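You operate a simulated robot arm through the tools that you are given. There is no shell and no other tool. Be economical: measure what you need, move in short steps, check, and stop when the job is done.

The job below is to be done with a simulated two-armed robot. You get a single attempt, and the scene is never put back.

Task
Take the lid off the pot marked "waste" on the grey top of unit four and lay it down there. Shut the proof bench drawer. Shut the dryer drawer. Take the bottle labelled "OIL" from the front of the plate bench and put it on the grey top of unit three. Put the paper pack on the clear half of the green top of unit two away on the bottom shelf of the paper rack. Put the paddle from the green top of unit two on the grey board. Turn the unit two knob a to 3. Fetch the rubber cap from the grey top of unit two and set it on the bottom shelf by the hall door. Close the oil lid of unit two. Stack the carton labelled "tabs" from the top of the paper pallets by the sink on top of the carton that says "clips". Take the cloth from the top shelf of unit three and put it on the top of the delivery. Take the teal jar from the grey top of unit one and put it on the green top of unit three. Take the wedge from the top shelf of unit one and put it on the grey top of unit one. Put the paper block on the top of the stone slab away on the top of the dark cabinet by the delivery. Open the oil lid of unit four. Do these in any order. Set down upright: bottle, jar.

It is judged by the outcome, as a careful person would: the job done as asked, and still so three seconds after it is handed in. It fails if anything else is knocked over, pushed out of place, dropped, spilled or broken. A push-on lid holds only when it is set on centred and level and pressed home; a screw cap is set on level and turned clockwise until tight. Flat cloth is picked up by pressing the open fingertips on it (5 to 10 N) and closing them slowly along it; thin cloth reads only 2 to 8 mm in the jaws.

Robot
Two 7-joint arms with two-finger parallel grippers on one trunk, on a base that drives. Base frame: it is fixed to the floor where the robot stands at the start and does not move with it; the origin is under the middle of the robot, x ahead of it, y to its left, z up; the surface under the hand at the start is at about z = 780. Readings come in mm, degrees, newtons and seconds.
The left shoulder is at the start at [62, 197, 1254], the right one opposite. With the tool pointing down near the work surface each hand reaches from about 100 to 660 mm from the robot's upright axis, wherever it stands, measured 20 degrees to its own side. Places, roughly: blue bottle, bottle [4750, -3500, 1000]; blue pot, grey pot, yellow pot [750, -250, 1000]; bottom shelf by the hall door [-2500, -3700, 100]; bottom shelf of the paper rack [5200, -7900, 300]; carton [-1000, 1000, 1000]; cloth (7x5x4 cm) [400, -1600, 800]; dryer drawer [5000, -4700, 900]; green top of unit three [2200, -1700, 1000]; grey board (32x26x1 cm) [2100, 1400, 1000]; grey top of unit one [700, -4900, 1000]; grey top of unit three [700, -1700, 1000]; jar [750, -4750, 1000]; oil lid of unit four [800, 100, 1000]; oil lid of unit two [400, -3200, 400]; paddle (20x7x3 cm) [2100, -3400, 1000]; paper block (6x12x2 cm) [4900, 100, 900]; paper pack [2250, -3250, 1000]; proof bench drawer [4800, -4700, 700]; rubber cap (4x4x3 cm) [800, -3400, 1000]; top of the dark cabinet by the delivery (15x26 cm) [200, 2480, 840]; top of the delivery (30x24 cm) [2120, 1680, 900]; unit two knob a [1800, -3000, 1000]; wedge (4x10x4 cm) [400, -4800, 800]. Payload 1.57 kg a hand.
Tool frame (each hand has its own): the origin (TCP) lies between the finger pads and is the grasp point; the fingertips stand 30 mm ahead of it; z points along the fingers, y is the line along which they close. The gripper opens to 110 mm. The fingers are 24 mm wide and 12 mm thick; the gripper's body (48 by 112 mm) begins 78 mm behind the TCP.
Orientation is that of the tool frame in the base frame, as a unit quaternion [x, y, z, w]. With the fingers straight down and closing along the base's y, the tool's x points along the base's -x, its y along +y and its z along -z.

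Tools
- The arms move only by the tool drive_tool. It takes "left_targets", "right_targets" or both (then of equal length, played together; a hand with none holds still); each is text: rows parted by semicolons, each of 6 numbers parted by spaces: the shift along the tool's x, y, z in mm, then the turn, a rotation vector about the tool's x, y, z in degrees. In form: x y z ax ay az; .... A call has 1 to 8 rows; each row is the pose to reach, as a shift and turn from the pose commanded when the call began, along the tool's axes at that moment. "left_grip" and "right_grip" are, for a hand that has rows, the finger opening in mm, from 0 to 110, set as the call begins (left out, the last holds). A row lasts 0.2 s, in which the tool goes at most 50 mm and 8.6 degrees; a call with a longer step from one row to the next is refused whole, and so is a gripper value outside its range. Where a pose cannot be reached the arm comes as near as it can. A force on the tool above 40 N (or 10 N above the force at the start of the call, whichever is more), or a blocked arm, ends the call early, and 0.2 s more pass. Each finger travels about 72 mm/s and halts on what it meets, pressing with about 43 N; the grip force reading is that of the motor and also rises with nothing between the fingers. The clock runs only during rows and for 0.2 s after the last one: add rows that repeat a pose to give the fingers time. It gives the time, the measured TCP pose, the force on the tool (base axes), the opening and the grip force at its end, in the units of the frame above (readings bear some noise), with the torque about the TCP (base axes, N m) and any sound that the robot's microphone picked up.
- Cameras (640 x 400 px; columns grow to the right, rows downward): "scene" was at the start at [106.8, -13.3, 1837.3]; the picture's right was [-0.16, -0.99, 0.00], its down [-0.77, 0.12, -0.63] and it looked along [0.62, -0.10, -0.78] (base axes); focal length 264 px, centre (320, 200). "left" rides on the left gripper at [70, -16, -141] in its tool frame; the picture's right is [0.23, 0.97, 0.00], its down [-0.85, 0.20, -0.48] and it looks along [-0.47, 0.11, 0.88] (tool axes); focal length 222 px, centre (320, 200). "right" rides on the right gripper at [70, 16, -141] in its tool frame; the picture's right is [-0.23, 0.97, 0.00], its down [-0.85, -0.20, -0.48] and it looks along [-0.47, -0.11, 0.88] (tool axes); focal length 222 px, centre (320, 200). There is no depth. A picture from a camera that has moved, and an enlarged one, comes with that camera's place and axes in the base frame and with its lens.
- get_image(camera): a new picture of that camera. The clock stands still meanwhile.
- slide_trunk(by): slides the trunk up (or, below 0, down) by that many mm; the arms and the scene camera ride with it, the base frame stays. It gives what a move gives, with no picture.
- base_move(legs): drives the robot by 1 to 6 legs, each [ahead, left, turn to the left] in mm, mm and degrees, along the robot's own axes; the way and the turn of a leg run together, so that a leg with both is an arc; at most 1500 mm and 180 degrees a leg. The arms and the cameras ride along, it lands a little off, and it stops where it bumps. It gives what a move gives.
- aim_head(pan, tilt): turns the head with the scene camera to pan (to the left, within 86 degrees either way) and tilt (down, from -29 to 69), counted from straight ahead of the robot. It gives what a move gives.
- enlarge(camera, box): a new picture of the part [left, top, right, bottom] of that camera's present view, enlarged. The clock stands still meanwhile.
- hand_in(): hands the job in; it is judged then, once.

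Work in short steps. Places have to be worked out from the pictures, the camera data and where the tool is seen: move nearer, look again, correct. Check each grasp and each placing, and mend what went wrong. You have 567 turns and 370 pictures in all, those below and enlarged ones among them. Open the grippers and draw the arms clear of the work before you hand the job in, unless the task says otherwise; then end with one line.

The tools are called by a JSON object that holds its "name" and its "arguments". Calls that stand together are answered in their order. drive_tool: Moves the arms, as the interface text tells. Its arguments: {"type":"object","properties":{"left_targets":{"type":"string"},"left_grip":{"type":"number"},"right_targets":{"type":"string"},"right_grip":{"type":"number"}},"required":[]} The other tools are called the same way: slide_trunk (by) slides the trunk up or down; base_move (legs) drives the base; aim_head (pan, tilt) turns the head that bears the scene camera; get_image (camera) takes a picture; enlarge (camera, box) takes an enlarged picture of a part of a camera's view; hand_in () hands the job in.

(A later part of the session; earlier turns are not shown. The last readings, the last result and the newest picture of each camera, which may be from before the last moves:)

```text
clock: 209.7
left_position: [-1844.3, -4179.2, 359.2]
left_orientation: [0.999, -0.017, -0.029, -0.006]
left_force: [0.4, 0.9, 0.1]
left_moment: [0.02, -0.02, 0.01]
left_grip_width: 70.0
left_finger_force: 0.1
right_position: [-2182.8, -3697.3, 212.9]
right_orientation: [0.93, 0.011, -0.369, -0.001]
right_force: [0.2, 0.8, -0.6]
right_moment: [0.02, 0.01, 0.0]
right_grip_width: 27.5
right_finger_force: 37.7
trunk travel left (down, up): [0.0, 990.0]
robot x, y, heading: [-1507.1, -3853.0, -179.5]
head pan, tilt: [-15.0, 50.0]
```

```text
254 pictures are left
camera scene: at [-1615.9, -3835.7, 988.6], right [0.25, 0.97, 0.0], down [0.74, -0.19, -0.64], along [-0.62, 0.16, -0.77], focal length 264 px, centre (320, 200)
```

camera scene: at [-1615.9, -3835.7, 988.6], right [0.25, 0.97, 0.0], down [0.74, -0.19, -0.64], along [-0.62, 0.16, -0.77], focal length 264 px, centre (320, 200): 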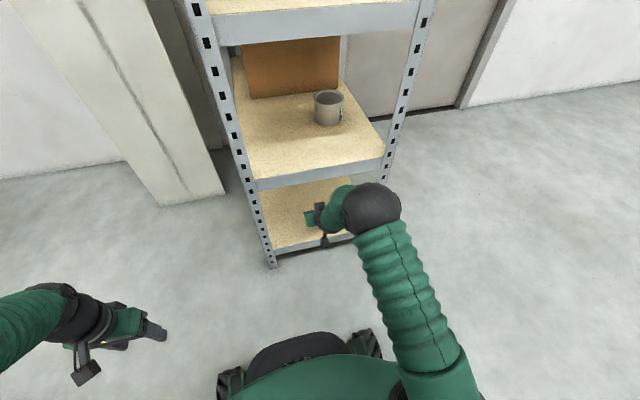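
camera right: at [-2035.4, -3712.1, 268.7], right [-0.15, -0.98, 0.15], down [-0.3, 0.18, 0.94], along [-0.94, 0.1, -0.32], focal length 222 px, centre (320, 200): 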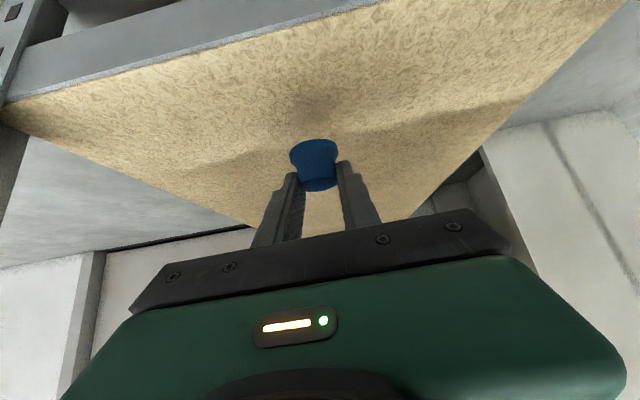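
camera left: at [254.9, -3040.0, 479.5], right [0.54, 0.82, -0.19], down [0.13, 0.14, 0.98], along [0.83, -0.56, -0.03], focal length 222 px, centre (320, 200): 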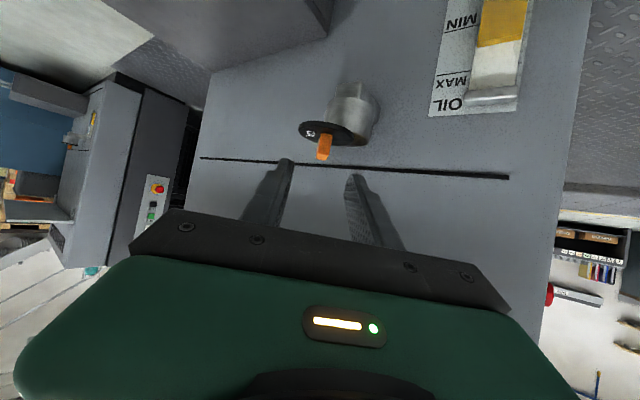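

Inside the shelf. I lower in 3 mm steps until contact.

{"name": "drive_tool", "arguments": {"right_targets": "2 0 2.2 0 0 0; 4.1 0 4.4 0 0 0; 6.2 0 6.6 0 0 0; 8.2 0 8.7 0 0 0; 10.3 0 10.9 0 0 0; 12.4 0 13.1 0 0 0; 14.4 0 15.3 0 0 0; 16.5 0 17.5 0 0 0"}}

{"name": "enlarge", "arguments": {"camera": "right", "box": [220, 80, 420, 220]}}

```text
clock: 211.5
left_position: [-1845.1, -4177.9, 360.6]
left_orientation: [0.999, -0.017, -0.029, -0.006]
left_force: [0.6, 0.1, 1.0]
left_moment: [-0.02, -0.01, -0.02]
left_grip_width: 70.1
left_finger_force: 0.0
right_position: [-2182.6, -3699.3, 189.9]
right_orientation: [0.929, 0.011, -0.37, -0.001]
right_force: [-0.6, -0.5, -0.5]
right_moment: [-0.01, 0.03, -0.04]
right_grip_width: 27.6
right_finger_force: 37.9
trunk travel left (down, up): [0.0, 990.0]
robot x, y, heading: [-1508.5, -3852.5, -179.5]
head pan, tilt: [-15.0, 50.0]
```

```text
2.86 times, centred on (320, 150) of right
camera zoom: at [-2034.6, -3713.2, 245.9], right [-0.15, -0.98, 0.15], down [-0.3, 0.18, 0.94], along [-0.94, 0.1, -0.32], focal length 635 px, centre (320, 343)
```

zoom: 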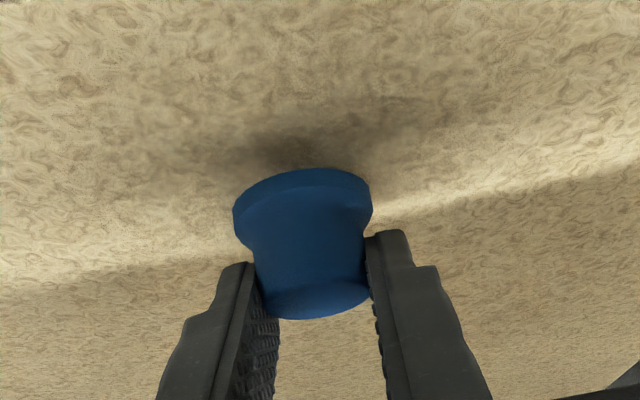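

No contact yet at TCP z 190; I continue down.

{"name": "drive_tool", "arguments": {"right_targets": "2 0 2.2 0 0 0; 4.1 0 4.4 0 0 0; 6.2 0 6.6 0 0 0; 8.2 0 8.7 0 0 0; 10.3 0 10.9 0 0 0; 12.4 0 13.1 0 0 0; 14.4 0 15.3 0 0 0; 16.5 0 17.5 0 0 0"}}

{"name": "enlarge", "arguments": {"camera": "right", "box": [220, 80, 420, 220]}}

```text
clock: 213.1
left_position: [-1842.9, -4178.2, 361.6]
left_orientation: [0.999, -0.018, -0.031, -0.008]
left_force: [0.6, -0.4, 0.4]
left_moment: [0.02, -0.02, 0.0]
left_grip_width: 69.7
left_finger_force: 0.0
right_position: [-2183.7, -3699.8, 175.2]
right_orientation: [0.927, 0.009, -0.375, -0.003]
right_force: [14.1, 0.5, 21.6]
right_moment: [-0.14, -0.1, 0.09]
right_grip_width: 27.9
right_finger_force: 38.0
trunk travel left (down, up): [0.0, 990.0]
robot x, y, heading: [-1504.6, -3852.8, -179.6]
head pan, tilt: [-15.0, 50.0]
stopped in row 8 (right hand): the force on the tool passed its limit at 44 N (the readings are from after the stop); the commanded pose is now the measured one
```

```text
2.86 times, centred on (320, 150) of right
camera zoom: at [-2035.5, -3713.3, 229.2], right [-0.15, -0.98, 0.15], down [-0.29, 0.18, 0.94], along [-0.95, 0.1, -0.31], focal length 635 px, centre (320, 343)
```

zoom: 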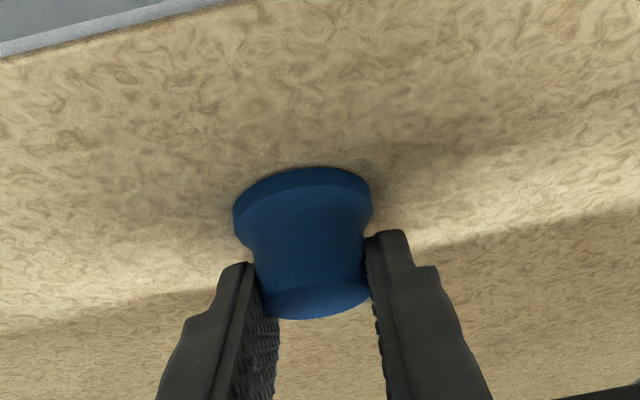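

Contact made. I open and then lift and withdraw.

{"name": "drive_tool", "arguments": {"right_targets": "-0.7 0 -0.7 0 0 0; -0.7 0 -0.7 0 0 0; -0.7 0 -0.7 0 0 0; -0.7 0 -0.7 0 0 0", "right_grip": 65}}

{"name": "drive_tool", "arguments": {"right_targets": "-14 0 -15 0 0 0; -27 0 -29 0 0 0; -10 0 -60 0 0 0; 15 0 -85 0 0 0; 45 0 -115 0 0 0; 80 0 -145 0 0 0; 110 0 -175 0 0 0"}}

{"name": "get_image", "arguments": {"camera": "right"}}

{"name": "get_image", "arguments": {"camera": "scene"}}

```text
clock: 214.1
left_position: [-1845.9, -4178.6, 360.3]
left_orientation: [0.999, -0.017, -0.03, -0.007]
left_force: [0.7, 0.2, 0.0]
left_moment: [-0.01, 0.01, 0.02]
left_grip_width: 70.1
left_finger_force: 0.1
right_position: [-2182.7, -3699.6, 172.7]
right_orientation: [0.928, 0.009, -0.372, -0.002]
right_force: [-0.2, 0.2, 0.5]
right_moment: [0.06, -0.01, -0.02]
right_grip_width: 64.6
right_finger_force: 0.1
trunk travel left (down, up): [0.0, 990.0]
robot x, y, heading: [-1506.1, -3852.5, -179.7]
head pan, tilt: [-15.0, 50.0]
```

```text
clock: 215.7
left_position: [-1845.1, -4179.0, 359.7]
left_orientation: [0.999, -0.016, -0.03, -0.007]
left_force: [0.4, 0.1, -0.3]
left_moment: [-0.02, -0.03, 0.0]
left_grip_width: 70.1
left_finger_force: 0.0
right_position: [-1984.8, -3694.1, 224.3]
right_orientation: [0.928, 0.01, -0.372, -0.001]
right_force: [0.2, -1.1, 0.2]
right_moment: [0.01, 0.0, -0.01]
right_grip_width: 65.0
right_finger_force: 0.0
trunk travel left (down, up): [0.0, 990.0]
robot x, y, heading: [-1508.8, -3850.4, -179.4]
head pan, tilt: [-15.0, 50.0]
```

```text
251 pictures are left
camera right: at [-1836.8, -3708.5, 278.8], right [-0.15, -0.98, 0.15], down [-0.29, 0.18, 0.94], along [-0.95, 0.1, -0.31], focal length 222 px, centre (320, 200)
```

right: 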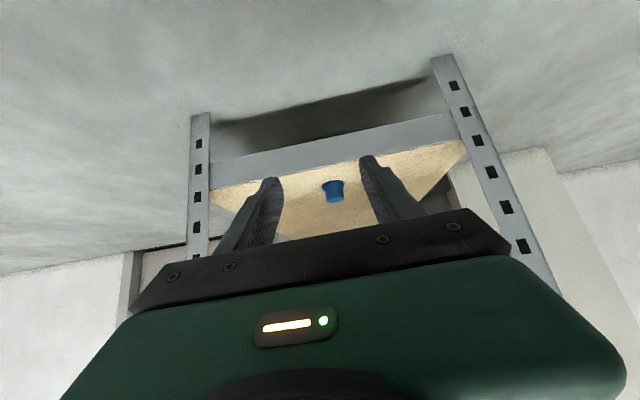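

```text
250 pictures are left
camera scene: at [-1615.2, -3835.7, 988.7], right [0.25, 0.97, 0.0], down [0.74, -0.19, -0.64], along [-0.62, 0.16, -0.77], focal length 264 px, centre (320, 200)
```

scene: 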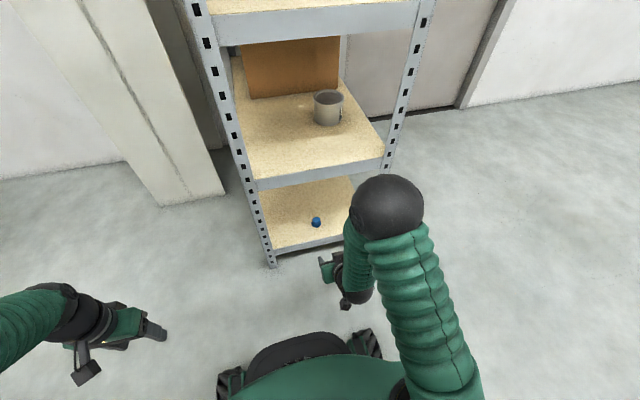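

The cap stands on the bottom shelf. I untilt the right hand, raise the trunk and head for unit one's front.

{"name": "drive_tool", "arguments": {"right_targets": "10 0 0 0 7.2 0; 20 0 0 0 14.4 0; 30 0 0 0 21.6 0; 40 0 0 0 28.8 0; 50 0 0 0 36 0; 60 0 0 0 43.5 0"}}

{"name": "slide_trunk", "arguments": {"by": 400}}

{"name": "slide_trunk", "arguments": {"by": 400}}

{"name": "base_move", "arguments": {"legs": [[-300, 0, 0], [0, 0, 179.5], [0, -1100, 0], [850, 0, 0]]}}

{"name": "aim_head", "arguments": {"pan": 0, "tilt": 40}}

{"name": "get_image", "arguments": {"camera": "scene"}}

```text
clock: 217.1
left_position: [-1844.2, -4178.7, 359.6]
left_orientation: [0.999, -0.017, -0.029, -0.007]
left_force: [0.0, 1.0, 0.6]
left_moment: [0.0, 0.02, 0.01]
left_grip_width: 69.9
left_finger_force: 0.0
right_position: [-1938.5, -3694.6, 181.8]
right_orientation: [1.0, 0.009, -0.001, -0.005]
right_force: [0.5, 0.1, -0.2]
right_moment: [0.0, 0.02, -0.01]
right_grip_width: 64.8
right_finger_force: 0.1
trunk travel left (down, up): [0.0, 990.0]
robot x, y, heading: [-1505.1, -3852.0, -179.7]
head pan, tilt: [-15.0, 50.0]
```

```text
clock: 220.9
left_position: [-1844.4, -4178.7, 759.5]
left_orientation: [0.999, -0.017, -0.029, -0.007]
left_force: [-0.1, 0.3, -0.5]
left_moment: [0.01, 0.01, 0.0]
left_grip_width: 70.1
left_finger_force: 0.1
right_position: [-1939.8, -3696.5, 581.0]
right_orientation: [1.0, 0.009, -0.001, -0.006]
right_force: [-0.4, 0.2, 0.1]
right_moment: [0.02, 0.03, 0.01]
right_grip_width: 64.9
right_finger_force: 0.1
trunk travel left (down, up): [-400.0, 590.0]
robot x, y, heading: [-1509.5, -3856.7, -179.6]
head pan, tilt: [-15.0, 50.0]
```

```text
clock: 224.8
left_position: [-1845.4, -4178.5, 1161.1]
left_orientation: [0.999, -0.017, -0.03, -0.007]
left_force: [0.6, 0.0, 0.1]
left_moment: [-0.01, 0.0, -0.03]
left_grip_width: 70.2
left_finger_force: 0.0
right_position: [-1941.0, -3695.6, 982.3]
right_orientation: [1.0, 0.01, -0.001, -0.005]
right_force: [-0.3, -0.3, 0.4]
right_moment: [-0.02, 0.04, -0.02]
right_grip_width: 65.0
right_finger_force: 0.2
trunk travel left (down, up): [-800.0, 190.0]
robot x, y, heading: [-1507.5, -3851.6, -179.4]
head pan, tilt: [-15.0, 50.0]
```

```text
clock: 243.5
left_position: [-10.5, -4610.6, 1160.3]
left_orientation: [0.015, 0.999, -0.006, 0.029]
left_force: [-0.7, -0.2, -0.3]
left_moment: [0.01, 0.0, 0.02]
left_grip_width: 69.9
left_finger_force: 0.2
right_position: [86.4, -5093.7, 982.0]
right_orientation: [-0.01, 1.0, -0.005, 0.002]
right_force: [0.5, 1.1, 0.5]
right_moment: [-0.02, -0.01, 0.02]
right_grip_width: 65.0
right_finger_force: 0.1
trunk travel left (down, up): [-800.0, 190.0]
robot x, y, heading: [-341.1, -4937.8, 0.6]
head pan, tilt: [-15.0, 50.0]
```

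```text
clock: 244.3
left_position: [-9.6, -4610.7, 1159.5]
left_orientation: [0.014, 0.999, -0.006, 0.03]
left_force: [0.8, 0.7, 0.3]
left_moment: [0.04, 0.01, -0.03]
left_grip_width: 69.9
left_finger_force: 0.1
right_position: [88.4, -5092.8, 981.6]
right_orientation: [-0.01, 1.0, -0.004, 0.001]
right_force: [0.3, -0.2, 1.1]
right_moment: [-0.03, -0.02, -0.01]
right_grip_width: 64.9
right_finger_force: 0.0
trunk travel left (down, up): [-800.0, 190.0]
robot x, y, heading: [-344.6, -4941.4, 0.6]
head pan, tilt: [0.0, 40.0]
```

```text
249 pictures are left
camera scene: at [-227.6, -4936.1, 1802.7], right [0.01, -1.0, 0.0], down [-0.64, -0.01, -0.76], along [0.76, 0.01, -0.64], focal length 264 px, centre (320, 200)
```

scene: 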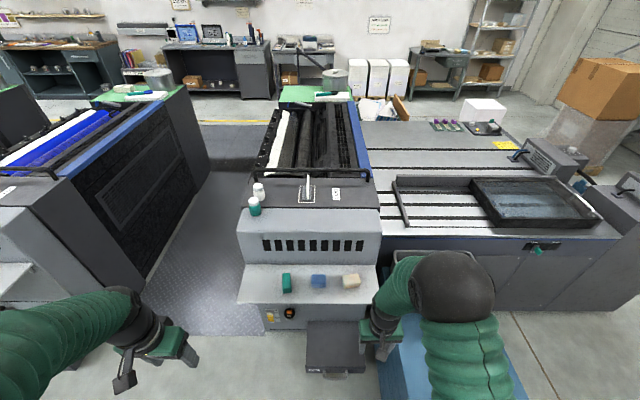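

I zoom on unit one's shelf and top.

{"name": "enlarge", "arguments": {"camera": "scene", "box": [230, 170, 390, 300]}}

```text
3.08 times, centred on (310, 235) of scene
camera zoom: at [-227.6, -4936.1, 1802.7], right [0.01, -1.0, 0.0], down [-0.64, -0.01, -0.76], along [0.76, 0.01, -0.64], focal length 813 px, centre (351, 92)
```

zoom: 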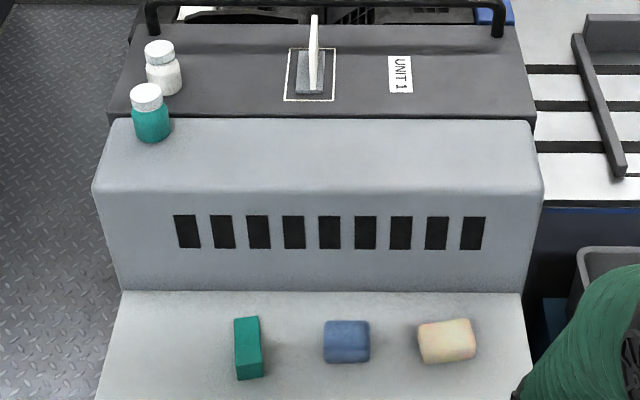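

The teal block (≈(405, -4784)) is the wedge; the teal jar stands at ≈(625, -4640). I raise the right hand out of the way and drive closer.

{"name": "drive_tool", "arguments": {"right_targets": "0 0 -45 0 0 0; 0 0 -90 0 0 0; 20 0 -135 0 0 0; 40 0 -180 0 0 0; 60 0 -220 0 0 0; 80 0 -260 0 0 0; 80 0 -290 0 0 0"}}

{"name": "base_move", "arguments": {"legs": [[285, 0, -0.6]]}}

{"name": "get_image", "arguments": {"camera": "scene"}}

{"name": "get_image", "arguments": {"camera": "left"}}

```text
clock: 245.9
left_position: [-8.8, -4611.1, 1160.3]
left_orientation: [0.016, 0.999, -0.006, 0.03]
left_force: [0.1, 0.1, 0.2]
left_moment: [-0.03, 0.02, 0.01]
left_grip_width: 70.3
left_finger_force: 0.0
right_position: [5.4, -5091.4, 1270.8]
right_orientation: [-0.01, 1.0, -0.005, 0.001]
right_force: [0.6, 1.1, -0.8]
right_moment: [-0.04, 0.0, -0.01]
right_grip_width: 64.9
right_finger_force: 0.1
trunk travel left (down, up): [-800.0, 190.0]
robot x, y, heading: [-344.6, -4936.2, 0.5]
head pan, tilt: [0.0, 40.0]
```

```text
clock: 247.8
left_position: [271.1, -4613.2, 1161.3]
left_orientation: [0.021, 0.999, -0.007, 0.032]
left_force: [-0.7, -0.2, -0.6]
left_moment: [-0.03, -0.02, -0.02]
left_grip_width: 69.8
left_finger_force: 0.0
right_position: [280.5, -5093.2, 1272.3]
right_orientation: [-0.004, 1.0, -0.005, 0.002]
right_force: [-0.6, 0.1, -0.5]
right_moment: [-0.03, 0.0, 0.01]
right_grip_width: 65.1
right_finger_force: 0.0
trunk travel left (down, up): [-800.0, 190.0]
robot x, y, heading: [-65.5, -4932.7, 0.1]
head pan, tilt: [0.0, 40.0]
```

```text
247 pictures are left
camera scene: at [45.6, -4936.6, 1803.3], right [0.0, -1.0, 0.0], down [-0.64, 0.0, -0.77], along [0.77, 0.0, -0.64], focal length 264 px, centre (320, 200)
```

scene: 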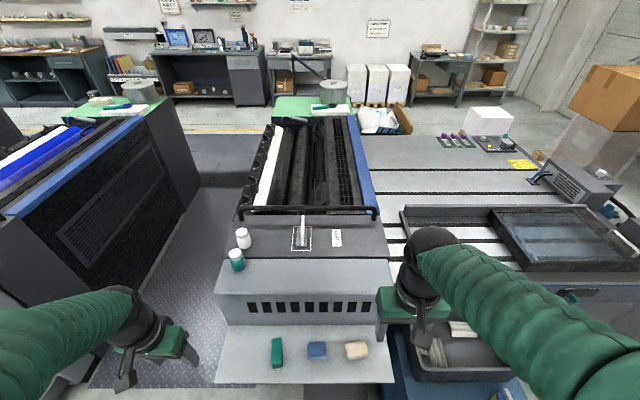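

```text
246 pictures are left
camera left: at [189.7, -4624.7, 1297.8], right [-0.19, 0.98, -0.03], down [0.83, 0.17, 0.53], along [0.52, 0.08, -0.85], focal length 222 px, centre (320, 200)
```

left: 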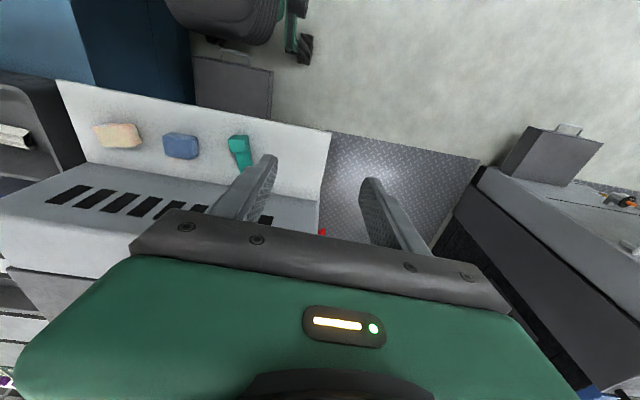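

Wedge at ≈(408, -4788). I bring the left hand over it, square it up, and stop 30 mm above.

{"name": "drive_tool", "arguments": {"left_targets": "-15 -21 36 0 0.5 -0.3; -30 -42 72 0 1 -0.6; -45 -63 108 0 1.5 -0.9; -60 -84 145 -0.3 2 -1.2; -75 -105 181 -0.4 2.5 -1.5; -89 -127 217 -0.6 3 -1.8; -104 -148 253 -0.7 3.5 -2.1; -119 -169 290 -0.8 3.7 -2.4", "left_grip": 80}}

{"name": "get_image", "arguments": {"camera": "left"}}

{"name": "enlarge", "arguments": {"camera": "scene", "box": [210, 270, 370, 390]}}

```text
clock: 249.6
left_position: [401.6, -4792.0, 879.5]
left_orientation: [-0.001, 1.0, 0.001, -0.003]
left_force: [-0.3, 0.3, -1.2]
left_moment: [0.0, 0.05, 0.01]
left_grip_width: 79.8
left_finger_force: 0.0
right_position: [285.4, -5094.6, 1271.2]
right_orientation: [-0.004, 1.0, -0.005, 0.0]
right_force: [0.5, -0.1, 0.0]
right_moment: [0.01, 0.0, 0.04]
right_grip_width: 65.2
right_finger_force: 0.0
trunk travel left (down, up): [-800.0, 190.0]
robot x, y, heading: [-67.4, -4937.1, -0.2]
head pan, tilt: [0.0, 40.0]
```

```text
245 pictures are left
camera left: at [331.0, -4808.9, 1020.1], right [-0.23, 0.97, 0.0], down [0.86, 0.2, 0.47], along [0.46, 0.11, -0.88], focal length 222 px, centre (320, 200)
```

left: 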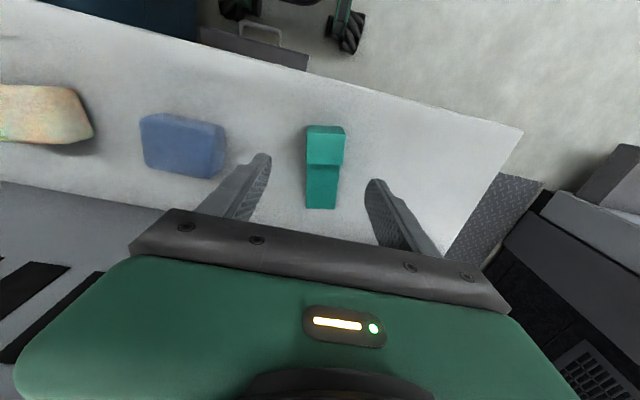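

```text
3.33 times, centred on (290, 330) of scene
camera zoom: at [54.4, -4938.8, 1802.7], right [0.0, -1.0, 0.0], down [-0.65, 0.0, -0.76], along [0.76, 0.0, -0.65], focal length 880 px, centre (420, -233)
```

zoom: 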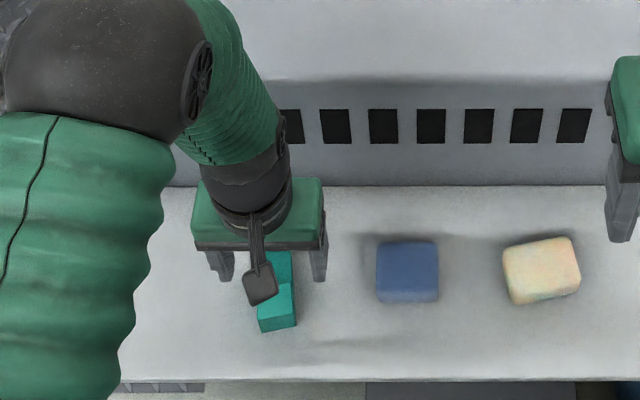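

Aligned. I shift 6 mm left and descend to the shelf level around the wedge, then close.

{"name": "drive_tool", "arguments": {"left_targets": "-4 6 20 0 0 0; -4 6 40 0 0 0; -4 6 55 0 0 0; -4 6 62 0 0 0; -4 6 62 0 0 0"}}

{"name": "drive_tool", "arguments": {"left_targets": "0 0 0 0 0 0; 0 0 0 0 0 0; 0 0 0 0 0 0; 0 0 0 0 0 0", "left_grip": 25}}

{"name": "drive_tool", "arguments": {"left_targets": "0 0 -20 0 0 0; 0 0 -60 0 0 0; 0 0 -100 0 0 0; 0 0 -150 0 0 0; 0 0 -200 0 0 0; 0 0 -250 0 0 0"}}

{"name": "get_image", "arguments": {"camera": "left"}}

```text
clock: 250.8
left_position: [406.3, -4786.3, 816.8]
left_orientation: [-0.001, 1.0, 0.001, -0.003]
left_force: [-0.3, -0.4, 0.7]
left_moment: [0.01, 0.0, 0.0]
left_grip_width: 80.0
left_finger_force: 0.1
right_position: [284.2, -5094.0, 1270.7]
right_orientation: [-0.005, 1.0, -0.004, 0.001]
right_force: [-0.3, 0.1, -0.3]
right_moment: [0.02, 0.0, -0.01]
right_grip_width: 65.0
right_finger_force: 0.0
trunk travel left (down, up): [-800.0, 190.0]
robot x, y, heading: [-63.5, -4932.4, 0.1]
head pan, tilt: [0.0, 40.0]
```

```text
clock: 251.8
left_position: [405.7, -4785.6, 817.5]
left_orientation: [0.0, 1.0, 0.0, -0.002]
left_force: [0.2, -0.2, 2.3]
left_moment: [0.01, 0.04, 0.04]
left_grip_width: 35.3
left_finger_force: 42.6
right_position: [283.9, -5094.0, 1270.5]
right_orientation: [-0.005, 1.0, -0.005, 0.002]
right_force: [0.6, 0.4, -0.8]
right_moment: [0.05, -0.01, -0.01]
right_grip_width: 65.0
right_finger_force: 0.0
trunk travel left (down, up): [-800.0, 190.0]
robot x, y, heading: [-66.9, -4936.6, -0.1]
head pan, tilt: [0.0, 40.0]
```

```text
clock: 253.2
left_position: [407.8, -4786.5, 1069.6]
left_orientation: [0.0, 1.0, 0.0, -0.003]
left_force: [0.6, 0.1, -0.8]
left_moment: [0.01, -0.05, 0.0]
left_grip_width: 35.3
left_finger_force: 42.3
right_position: [281.6, -5094.3, 1272.6]
right_orientation: [-0.004, 1.0, -0.005, 0.001]
right_force: [-0.1, -0.3, 0.3]
right_moment: [0.02, -0.04, 0.0]
right_grip_width: 64.9
right_finger_force: 0.1
trunk travel left (down, up): [-800.0, 190.0]
robot x, y, heading: [-64.4, -4937.1, -0.1]
head pan, tilt: [0.0, 40.0]
```

```text
243 pictures are left
camera left: at [336.6, -4802.8, 1209.8], right [-0.23, 0.97, 0.0], down [0.86, 0.2, 0.47], along [0.46, 0.11, -0.88], focal length 222 px, centre (320, 200)
```

left: 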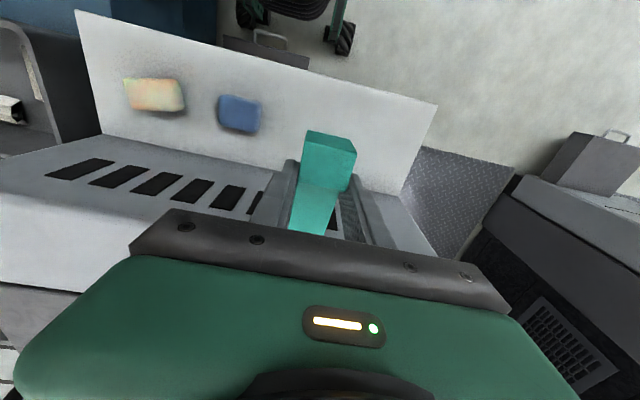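

The wedge is held. I move the base 55 mm ahead, raise, and carry it over the grey top to (590, -4790).

{"name": "drive_tool", "arguments": {"left_targets": "0 0 -40 0 0 0; 0 0 -75 0 0 0"}}

{"name": "base_move", "arguments": {"legs": [[55, 0, 0]]}}

{"name": "drive_tool", "arguments": {"left_targets": "-40 0 0 0 0 0; -80 0 0 0 0 0; -125 0 0 0 0 0; -125 0 30 0 0 0; -125 0 60 0 0 0; -125 0 85 0 0 0; -125 0 92 0 0 0"}}

{"name": "enlarge", "arguments": {"camera": "scene", "box": [200, 200, 400, 330]}}

{"name": "get_image", "arguments": {"camera": "left"}}

```text
clock: 253.8
left_position: [408.2, -4787.3, 1143.4]
left_orientation: [-0.001, 1.0, -0.001, -0.001]
left_force: [-0.5, 0.7, 0.0]
left_moment: [-0.02, -0.03, 0.02]
left_grip_width: 35.3
left_finger_force: 42.7
right_position: [282.0, -5094.8, 1271.8]
right_orientation: [-0.005, 1.0, -0.004, 0.003]
right_force: [-0.5, 0.2, 0.0]
right_moment: [0.02, 0.01, -0.03]
right_grip_width: 64.9
right_finger_force: 0.1
trunk travel left (down, up): [-800.0, 190.0]
robot x, y, heading: [-62.5, -4937.9, -0.2]
head pan, tilt: [0.0, 40.0]
```

```text
clock: 254.8
left_position: [454.2, -4788.2, 1146.7]
left_orientation: [-0.002, 1.0, 0.0, 0.003]
left_force: [-0.5, 0.0, 0.5]
left_moment: [0.01, -0.07, 0.01]
left_grip_width: 35.1
left_finger_force: 41.8
right_position: [327.0, -5094.1, 1274.4]
right_orientation: [-0.006, 1.0, -0.004, 0.006]
right_force: [-1.2, 0.2, -0.5]
right_moment: [0.0, -0.04, -0.01]
right_grip_width: 65.1
right_finger_force: 0.1
trunk travel left (down, up): [-800.0, 190.0]
robot x, y, heading: [-8.0, -4938.6, -0.3]
head pan, tilt: [0.0, 40.0]
```

```text
clock: 256.4
left_position: [590.2, -4788.8, 1047.9]
left_orientation: [-0.001, 1.0, -0.001, -0.003]
left_force: [0.0, -0.2, -1.0]
left_moment: [0.04, 0.01, 0.01]
left_grip_width: 34.9
left_finger_force: 42.1
right_position: [340.5, -5094.6, 1270.8]
right_orientation: [-0.005, 1.0, -0.004, 0.001]
right_force: [0.1, 0.8, -0.3]
right_moment: [-0.02, -0.03, 0.0]
right_grip_width: 64.9
right_finger_force: 0.1
trunk travel left (down, up): [-800.0, 190.0]
robot x, y, heading: [-6.2, -4934.9, 0.2]
head pan, tilt: [0.0, 40.0]
```

```text
3.08 times, centred on (300, 265) of scene
camera zoom: at [110.2, -4937.3, 1802.6], right [0.0, -1.0, 0.0], down [-0.65, 0.0, -0.76], along [0.76, 0.0, -0.65], focal length 813 px, centre (382, 0)
```

zoom: 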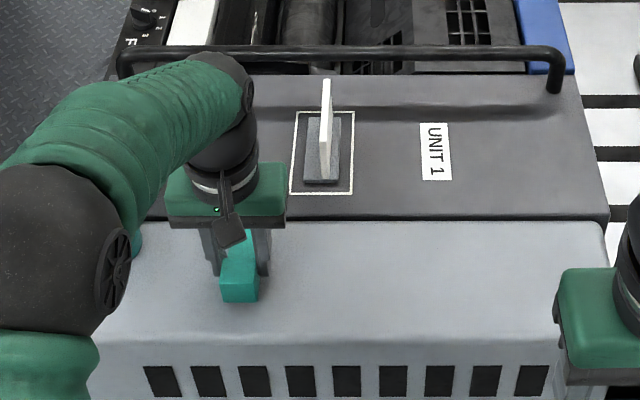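

```text
241 pictures are left
camera left: at [519.5, -4805.0, 1189.7], right [-0.23, 0.97, 0.0], down [0.86, 0.2, 0.47], along [0.46, 0.11, -0.88], focal length 222 px, centre (320, 200)
```

left: 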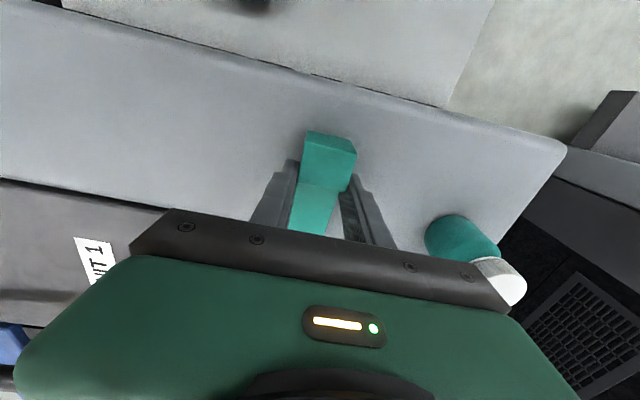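

I lower in small steps to contact.

{"name": "drive_tool", "arguments": {"left_targets": "0 0 3 0 0 0; 0 0 6 0 0 0; 0 0 9 0 0 0; 0 0 12 0 0 0; 0 0 15 0 0 0; 0 0 18 0 0 0"}}

```text
clock: 257.7
left_position: [589.6, -4787.5, 1040.0]
left_orientation: [-0.001, 1.0, 0.0, 0.005]
left_force: [-7.0, 0.5, 20.8]
left_moment: [-0.02, 0.62, -0.04]
left_grip_width: 35.1
left_finger_force: 42.8
right_position: [336.3, -5095.5, 1272.5]
right_orientation: [-0.005, 1.0, -0.004, 0.003]
right_force: [0.3, 0.4, 0.3]
right_moment: [0.02, 0.03, -0.02]
right_grip_width: 64.9
right_finger_force: 0.1
trunk travel left (down, up): [-800.0, 190.0]
robot x, y, heading: [-6.5, -4937.6, 0.1]
head pan, tilt: [0.0, 40.0]
stopped in row 6 (left hand): the force on the tool passed its limit at 40 N (the readings are from after the stop); the commanded pose is now the measured one
```

Contact at the expected height. I open and rise.

{"name": "drive_tool", "arguments": {"left_targets": "0 0 -1 0 0 0; 0 0 -1 0 0 0; 0 0 -1 0 0 0; 0 0 -40 0 0 0; 0 0 -80 0 0 0; 0 0 -120 0 0 0", "left_grip": 60}}

{"name": "get_image", "arguments": {"camera": "left"}}

{"name": "enlarge", "arguments": {"camera": "scene", "box": [200, 180, 400, 310]}}

```text
clock: 259.1
left_position: [592.0, -4787.6, 1154.5]
left_orientation: [-0.002, 1.0, 0.0, 0.002]
left_force: [-0.6, -0.2, 0.3]
left_moment: [0.01, 0.05, -0.04]
left_grip_width: 59.8
left_finger_force: 0.2
right_position: [338.1, -5094.4, 1271.3]
right_orientation: [-0.005, 1.0, -0.005, 0.001]
right_force: [1.3, -0.3, 0.4]
right_moment: [-0.01, 0.01, -0.04]
right_grip_width: 64.9
right_finger_force: 0.1
trunk travel left (down, up): [-800.0, 190.0]
robot x, y, heading: [-7.7, -4935.1, -0.1]
head pan, tilt: [0.0, 40.0]
```

```text
240 pictures are left
camera left: at [519.3, -4805.3, 1295.0], right [-0.23, 0.97, 0.0], down [0.85, 0.2, 0.48], along [0.47, 0.11, -0.88], focal length 222 px, centre (320, 200)
```

left: 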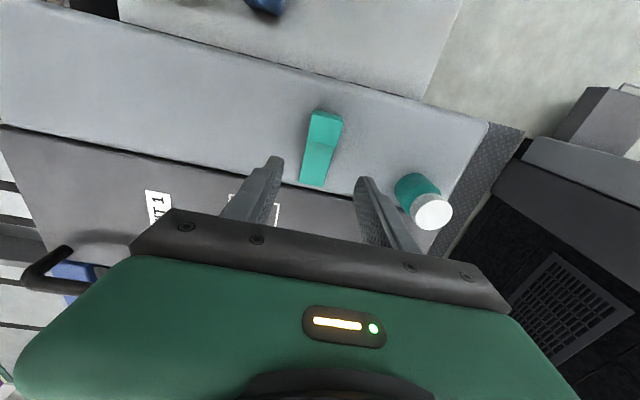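

```text
3.08 times, centred on (300, 245) of scene
camera zoom: at [107.0, -4937.5, 1802.8], right [0.0, -1.0, 0.0], down [-0.64, 0.0, -0.77], along [0.77, 0.0, -0.64], focal length 813 px, centre (382, 62)
```

zoom: 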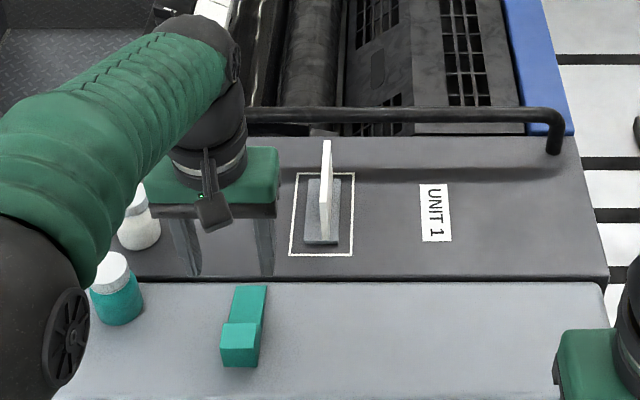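

Wedge done. Next the teal jar at ≈(630, -4645, top 1070). I strafe left 120 mm and position the left hand above it.

{"name": "base_move", "arguments": {"legs": [[0, 120, 0]]}}

{"name": "drive_tool", "arguments": {"left_targets": "-18 10 0 0 0 0; -36 23 10 0 0 0; -36 23 10 0 0 0", "left_grip": 90}}

{"name": "get_image", "arguments": {"camera": "left"}}

{"name": "enlarge", "arguments": {"camera": "scene", "box": [200, 180, 400, 310]}}

```text
clock: 260.3
left_position: [583.9, -4727.0, 1156.6]
left_orientation: [0.007, 1.0, 0.01, 0.002]
left_force: [0.2, -2.4, -0.6]
left_moment: [0.19, 0.03, 0.02]
left_grip_width: 60.0
left_finger_force: 0.0
right_position: [327.2, -5030.8, 1268.2]
right_orientation: [0.002, 1.0, 0.005, 0.003]
right_force: [0.1, -0.6, 0.0]
right_moment: [0.06, 0.0, -0.05]
right_grip_width: 65.0
right_finger_force: 0.1
trunk travel left (down, up): [-800.0, 190.0]
robot x, y, heading: [-17.6, -4845.7, -0.4]
head pan, tilt: [0.0, 40.0]
stopped in leg 1: the robot was blocked; the commanded pose is now the measured one
```

```text
clock: 261.1
left_position: [618.4, -4690.3, 1148.7]
left_orientation: [0.006, 1.0, 0.004, 0.004]
left_force: [0.2, -0.1, 0.2]
left_moment: [0.07, 0.01, -0.01]
left_grip_width: 89.8
left_finger_force: 0.1
right_position: [323.1, -5017.2, 1271.1]
right_orientation: [0.002, 1.0, -0.001, 0.005]
right_force: [-0.3, -0.5, 0.1]
right_moment: [0.04, -0.01, -0.01]
right_grip_width: 65.1
right_finger_force: 0.0
trunk travel left (down, up): [-800.0, 190.0]
robot x, y, heading: [-18.7, -4844.4, -0.7]
head pan, tilt: [0.0, 40.0]
```

```text
238 pictures are left
camera left: at [545.1, -4707.7, 1288.5], right [-0.22, 0.98, 0.01], down [0.85, 0.19, 0.49], along [0.48, 0.11, -0.87], focal length 222 px, centre (320, 200)
```

left: 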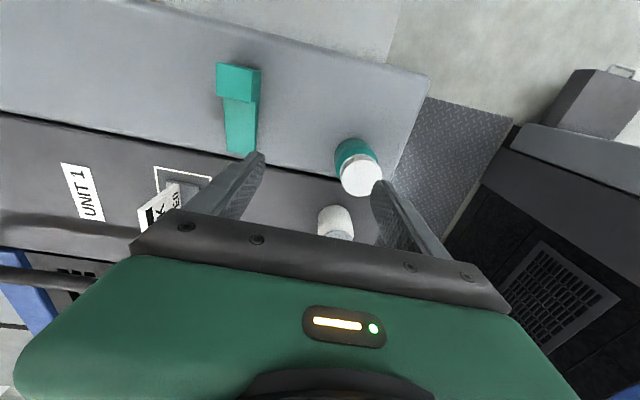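

```text
3.08 times, centred on (300, 245) of scene
camera zoom: at [98.6, -4856.6, 1802.9], right [-0.01, -1.0, -0.01], down [-0.64, 0.01, -0.77], along [0.77, -0.01, -0.64], focal length 813 px, centre (382, 62)
```

zoom: 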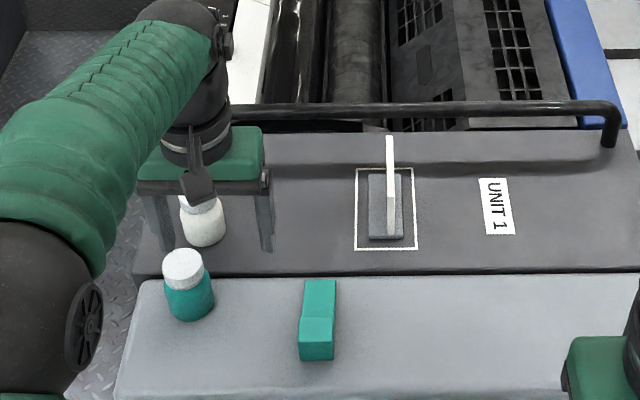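

Jar cap confirmed at (627, -4645). I centre over it and descend.

{"name": "drive_tool", "arguments": {"left_targets": "-9 25 0 0 0 0; -9 45 0 0 0 0; -9 45 30 0 0 0; -9 45 60 0 0 0; -9 45 90 0 0 0; -9 45 104 0 0 0; -9 45 104 0 0 0"}}

{"name": "get_image", "arguments": {"camera": "left"}}

```text
clock: 262.7
left_position: [629.9, -4626.8, 1040.0]
left_orientation: [0.005, 1.0, -0.002, 0.003]
left_force: [0.2, -0.8, -0.2]
left_moment: [0.06, -0.03, -0.02]
left_grip_width: 89.9
left_finger_force: 0.0
right_position: [324.9, -4996.4, 1273.7]
right_orientation: [0.0, 1.0, -0.008, 0.004]
right_force: [0.7, -0.1, -0.2]
right_moment: [0.0, -0.01, -0.03]
right_grip_width: 65.3
right_finger_force: 0.0
trunk travel left (down, up): [-800.0, 190.0]
robot x, y, heading: [-16.6, -4843.9, -0.7]
head pan, tilt: [0.0, 40.0]
```

```text
236 pictures are left
camera left: at [556.0, -4641.8, 1180.6], right [-0.22, 0.98, -0.01], down [0.85, 0.19, 0.48], along [0.47, 0.1, -0.88], focal length 222 px, centre (320, 200)
```

left: 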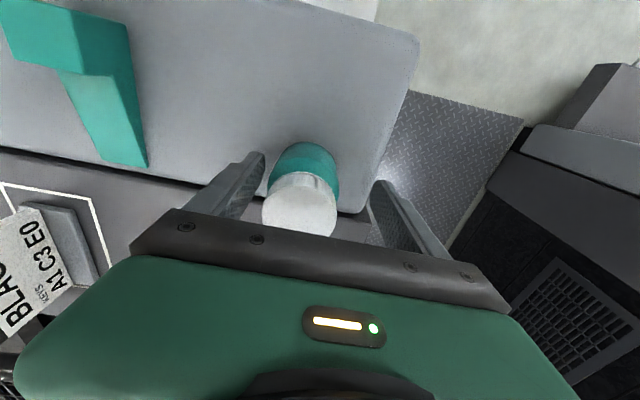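

The jar is 15 mm off-centre (body settled sideways). I shift -14 mm in y and close.

{"name": "drive_tool", "arguments": {"left_targets": "0 -7 0 0 0 0; 0 -14 0 0 0 0; 0 -14 0 0 0 0"}}

{"name": "drive_tool", "arguments": {"left_targets": "0 0 0 0 0 0; 0 0 0 0 0 0; 0 0 0 0 0 0; 0 0 0 0 0 0", "left_grip": 40}}

{"name": "drive_tool", "arguments": {"left_targets": "0 0 -10 0 0 0; 0 0 -30 0 0 0; 0 0 -70 0 0 0; 0 0 -115 0 0 0; 0 0 -150 0 0 0"}}

{"name": "get_image", "arguments": {"camera": "left"}}

```text
clock: 263.5
left_position: [629.3, -4639.5, 1040.2]
left_orientation: [0.005, 1.0, -0.003, 0.004]
left_force: [-0.2, 0.3, -0.4]
left_moment: [-0.02, 0.01, 0.01]
left_grip_width: 90.0
left_finger_force: 0.0
right_position: [326.5, -4994.6, 1271.8]
right_orientation: [-0.001, 1.0, -0.009, 0.002]
right_force: [-0.7, 0.6, 0.1]
right_moment: [0.02, -0.01, 0.0]
right_grip_width: 65.0
right_finger_force: 0.1
trunk travel left (down, up): [-800.0, 190.0]
robot x, y, heading: [-14.3, -4841.2, -0.9]
head pan, tilt: [0.0, 40.0]
```

```text
clock: 264.5
left_position: [628.6, -4642.7, 1042.1]
left_orientation: [0.004, 1.0, 0.0, 0.004]
left_force: [0.5, 2.7, 6.4]
left_moment: [-0.02, 0.1, -0.03]
left_grip_width: 48.7
left_finger_force: 42.6
right_position: [324.5, -5002.0, 1272.1]
right_orientation: [0.0, 1.0, -0.006, 0.004]
right_force: [-0.1, -0.3, 0.1]
right_moment: [0.0, -0.01, 0.0]
right_grip_width: 65.1
right_finger_force: 0.1
trunk travel left (down, up): [-800.0, 190.0]
robot x, y, heading: [-17.7, -4843.0, -0.6]
head pan, tilt: [0.0, 40.0]
```

```text
clock: 265.7
left_position: [626.1, -4646.6, 1189.8]
left_orientation: [0.005, 1.0, 0.0, 0.004]
left_force: [-0.8, 0.8, -0.6]
left_moment: [0.01, -0.02, 0.0]
left_grip_width: 48.4
left_finger_force: 42.8
right_position: [326.2, -5002.4, 1273.6]
right_orientation: [0.0, 1.0, -0.007, 0.004]
right_force: [0.9, 0.2, -0.6]
right_moment: [-0.01, 0.01, -0.04]
right_grip_width: 64.9
right_finger_force: 0.1
trunk travel left (down, up): [-800.0, 190.0]
robot x, y, heading: [-19.8, -4844.6, -0.5]
head pan, tilt: [0.0, 40.0]
```

```text
235 pictures are left
camera left: at [553.8, -4661.6, 1331.1], right [-0.22, 0.98, 0.0], down [0.85, 0.19, 0.48], along [0.47, 0.1, -0.87], focal length 222 px, centre (320, 200)
```

left: 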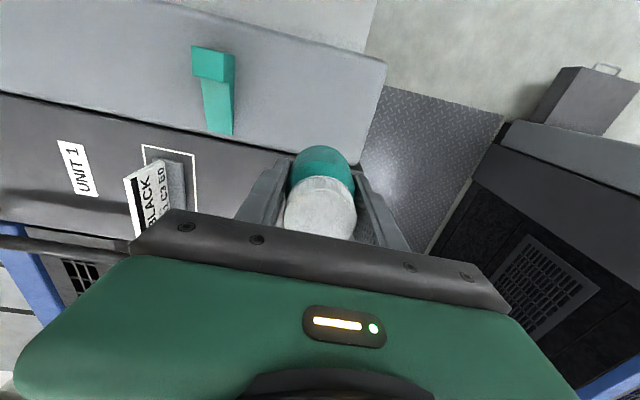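

The jar is held upright. I draw it in, back off and drive to unit three's front.

{"name": "drive_tool", "arguments": {"left_targets": "40 0 -10 0 0 0; 80 0 -20 0 0 0; 120 0 -30 0 0 0; 160 0 -40 0 0 0; 200 0 -50 0 0 0"}}

{"name": "base_move", "arguments": {"legs": [[-400, 0, 0.5], [0, 1250, 0], [0, 1250, 0], [0, 900, 0]]}}

{"name": "get_image", "arguments": {"camera": "scene"}}

```text
clock: 266.9
left_position: [422.6, -4642.7, 1241.5]
left_orientation: [0.003, 1.0, 0.0, 0.004]
left_force: [-0.4, 0.3, -1.5]
left_moment: [0.01, -0.03, -0.01]
left_grip_width: 48.6
left_finger_force: 43.1
right_position: [322.4, -5001.1, 1272.4]
right_orientation: [0.0, 1.0, -0.006, 0.004]
right_force: [-1.3, -0.1, 0.3]
right_moment: [0.03, -0.04, 0.0]
right_grip_width: 65.0
right_finger_force: 0.0
trunk travel left (down, up): [-800.0, 190.0]
robot x, y, heading: [-17.0, -4840.6, -0.5]
head pan, tilt: [0.0, 40.0]
```

```text
clock: 285.5
left_position: [108.9, -1266.9, 1240.5]
left_orientation: [0.015, 1.0, 0.0, 0.003]
left_force: [-0.7, -0.2, 0.0]
left_moment: [0.01, 0.0, 0.04]
left_grip_width: 48.8
left_finger_force: 43.2
right_position: [0.2, -1622.0, 1271.3]
right_orientation: [0.011, 1.0, -0.004, 0.003]
right_force: [-0.1, -0.2, -0.8]
right_moment: [-0.02, 0.01, 0.0]
right_grip_width: 64.9
right_finger_force: 0.0
trunk travel left (down, up): [-800.0, 190.0]
robot x, y, heading: [-337.9, -1452.9, -1.9]
head pan, tilt: [0.0, 40.0]
```

```text
234 pictures are left
camera scene: at [-223.3, -1462.0, 1802.8], right [-0.03, -1.0, 0.0], down [-0.64, 0.02, -0.77], along [0.76, -0.02, -0.64], focal length 264 px, centre (320, 200)
```

scene: 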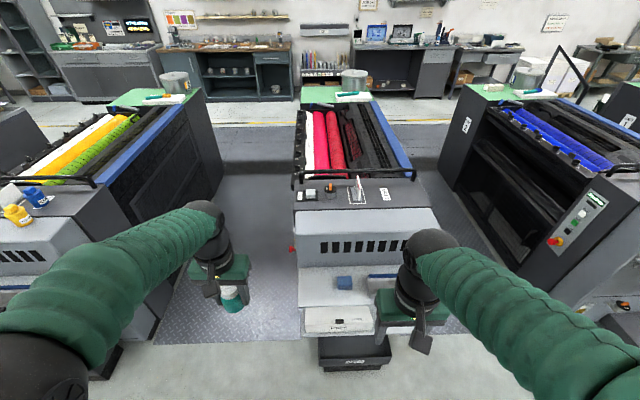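

{"name": "enlarge", "arguments": {"camera": "scene", "box": [290, 250, 430, 350]}}

```text
4.00 times, centred on (360, 300) of scene
camera zoom: at [-223.3, -1462.0, 1802.8], right [-0.03, -1.0, 0.0], down [-0.64, 0.02, -0.77], along [0.76, -0.02, -0.64], focal length 1057 px, centre (160, -200)
```

zoom: 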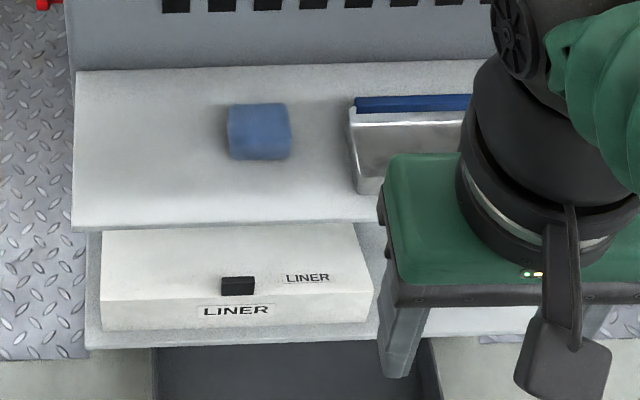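

The cloth (blue, ≈66×50 mm) is at about (405, -1584, 780–820). I drive ahead and bring the right hand over it.

{"name": "base_move", "arguments": {"legs": [[270, 0, 1.9]]}}

{"name": "drive_tool", "arguments": {"right_targets": "-16 5 47 0 0 0; -32 10 94 0 0 0; -48 15 141 0 0 0; -64 20 188 0 0 0; -80 25 235 0 0 0; -96 30 282 0 0 0; -112 35 329 0 0 0; -128 40 376 0 0 0", "right_grip": 105}}

{"name": "get_image", "arguments": {"camera": "right"}}

{"name": "enlarge", "arguments": {"camera": "scene", "box": [280, 260, 440, 370]}}

```text
clock: 287.4
left_position: [373.6, -1254.5, 1242.2]
left_orientation: [0.0, 1.0, -0.001, 0.006]
left_force: [0.5, -1.0, -0.9]
left_moment: [0.0, -0.01, -0.02]
left_grip_width: 48.7
left_finger_force: 42.9
right_position: [274.5, -1612.8, 1273.1]
right_orientation: [-0.005, 1.0, -0.005, 0.005]
right_force: [-0.8, 0.8, 0.4]
right_moment: [-0.03, 0.01, 0.02]
right_grip_width: 64.8
right_finger_force: 0.0
trunk travel left (down, up): [-800.0, 190.0]
robot x, y, heading: [-65.7, -1461.5, -0.1]
head pan, tilt: [0.0, 40.0]
```

```text
clock: 289.2
left_position: [377.2, -1253.4, 1240.2]
left_orientation: [0.0, 1.0, 0.0, 0.004]
left_force: [-0.8, -1.0, -1.3]
left_moment: [0.01, -0.05, 0.0]
left_grip_width: 48.5
left_finger_force: 42.3
right_position: [410.9, -1575.9, 895.7]
right_orientation: [-0.005, 1.0, -0.006, 0.003]
right_force: [0.4, -0.4, 0.4]
right_moment: [0.01, -0.02, -0.01]
right_grip_width: 105.2
right_finger_force: 0.0
trunk travel left (down, up): [-800.0, 190.0]
robot x, y, heading: [-64.2, -1459.7, -0.0]
head pan, tilt: [0.0, 40.0]
```

```text
232 pictures are left
camera right: at [340.1, -1557.4, 1035.8], right [0.22, 0.98, -0.01], down [0.85, -0.19, 0.49], along [0.47, -0.11, -0.87], focal length 222 px, centre (320, 200)
```

right: 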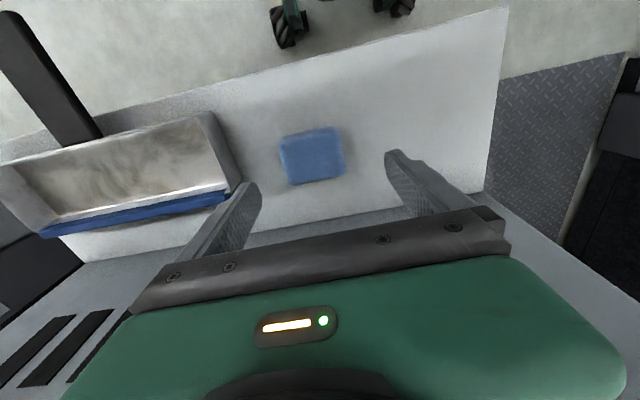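

```text
3.64 times, centred on (360, 315) of scene
camera zoom: at [55.1, -1457.0, 1802.6], right [0.0, -1.0, 0.0], down [-0.65, 0.0, -0.76], along [0.76, 0.0, -0.65], focal length 961 px, centre (174, -218)
```

zoom: 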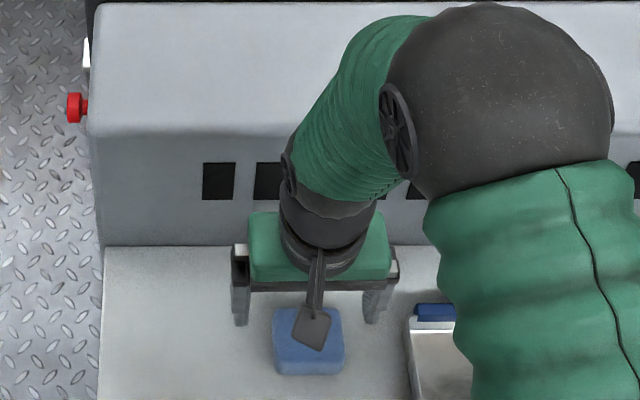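

The cloth is centred between the fingers. I narrow to 92 mm, descend so the tips are just above the shelf, and close.

{"name": "drive_tool", "arguments": {"right_targets": "4 -4 0 0 0 0; 4 -4 25 0 0 0; 4 -4 50 0 0 0; 4 -4 70 0 0 0; 4 -4 79 0 0 0; 4 -4 79 0 0 0", "right_grip": 92}}

{"name": "drive_tool", "arguments": {"right_targets": "0 0 0 0 0 0; 0 0 0 0 0 0; 0 0 0 0 0 0; 0 0 0 0 0 0", "right_grip": 30}}

{"name": "drive_tool", "arguments": {"right_targets": "0 0 -20 0 0 0; 0 0 -60 0 0 0; 0 0 -100 0 0 0; 0 0 -145 0 0 0; 0 0 -190 0 0 0; 0 0 -235 0 0 0"}}

{"name": "get_image", "arguments": {"camera": "right"}}

```text
clock: 290.6
left_position: [376.8, -1253.1, 1240.2]
left_orientation: [0.0, 1.0, -0.001, 0.005]
left_force: [0.8, 0.1, -1.2]
left_moment: [0.0, 0.01, -0.02]
left_grip_width: 48.6
left_finger_force: 42.4
right_position: [404.4, -1579.1, 817.2]
right_orientation: [-0.006, 1.0, -0.006, 0.003]
right_force: [0.7, 0.1, -0.7]
right_moment: [0.01, 0.02, 0.02]
right_grip_width: 92.2
right_finger_force: 0.1
trunk travel left (down, up): [-800.0, 190.0]
robot x, y, heading: [-67.2, -1456.4, -0.0]
head pan, tilt: [0.0, 40.0]
```

```text
clock: 291.6
left_position: [377.1, -1252.0, 1241.1]
left_orientation: [0.0, 1.0, -0.002, 0.004]
left_force: [0.2, 0.2, -1.5]
left_moment: [0.02, 0.05, 0.03]
left_grip_width: 48.7
left_finger_force: 42.9
right_position: [404.3, -1579.3, 816.8]
right_orientation: [-0.006, 1.0, -0.006, 0.003]
right_force: [-0.3, -0.5, 1.7]
right_moment: [0.06, -0.01, -0.01]
right_grip_width: 63.2
right_finger_force: 42.8
trunk travel left (down, up): [-800.0, 190.0]
robot x, y, heading: [-69.1, -1457.9, -0.3]
head pan, tilt: [0.0, 40.0]
```

```text
clock: 293.0
left_position: [375.4, -1252.9, 1241.8]
left_orientation: [0.001, 1.0, -0.001, 0.005]
left_force: [0.1, -0.6, -1.2]
left_moment: [0.0, -0.01, 0.0]
left_grip_width: 48.6
left_finger_force: 42.6
right_position: [402.5, -1576.2, 1052.7]
right_orientation: [-0.005, 1.0, -0.006, 0.003]
right_force: [0.9, 0.2, 0.4]
right_moment: [-0.02, -0.05, 0.0]
right_grip_width: 63.8
right_finger_force: 42.6
trunk travel left (down, up): [-800.0, 190.0]
robot x, y, heading: [-64.3, -1454.6, -0.2]
head pan, tilt: [0.0, 40.0]
```

```text
230 pictures are left
camera right: at [332.1, -1557.5, 1193.7], right [0.22, 0.98, -0.01], down [0.85, -0.18, 0.49], along [0.47, -0.11, -0.87], focal length 222 px, centre (320, 200)
```

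right: 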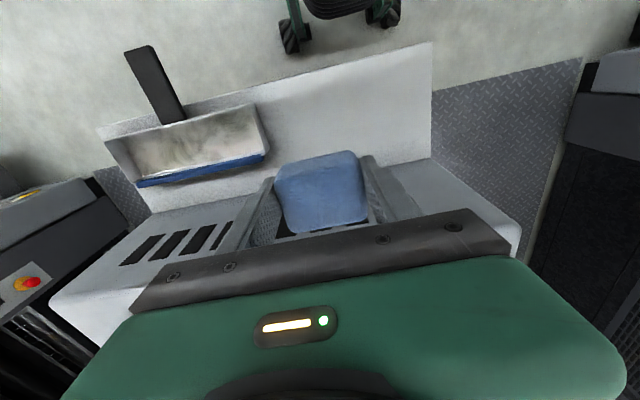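

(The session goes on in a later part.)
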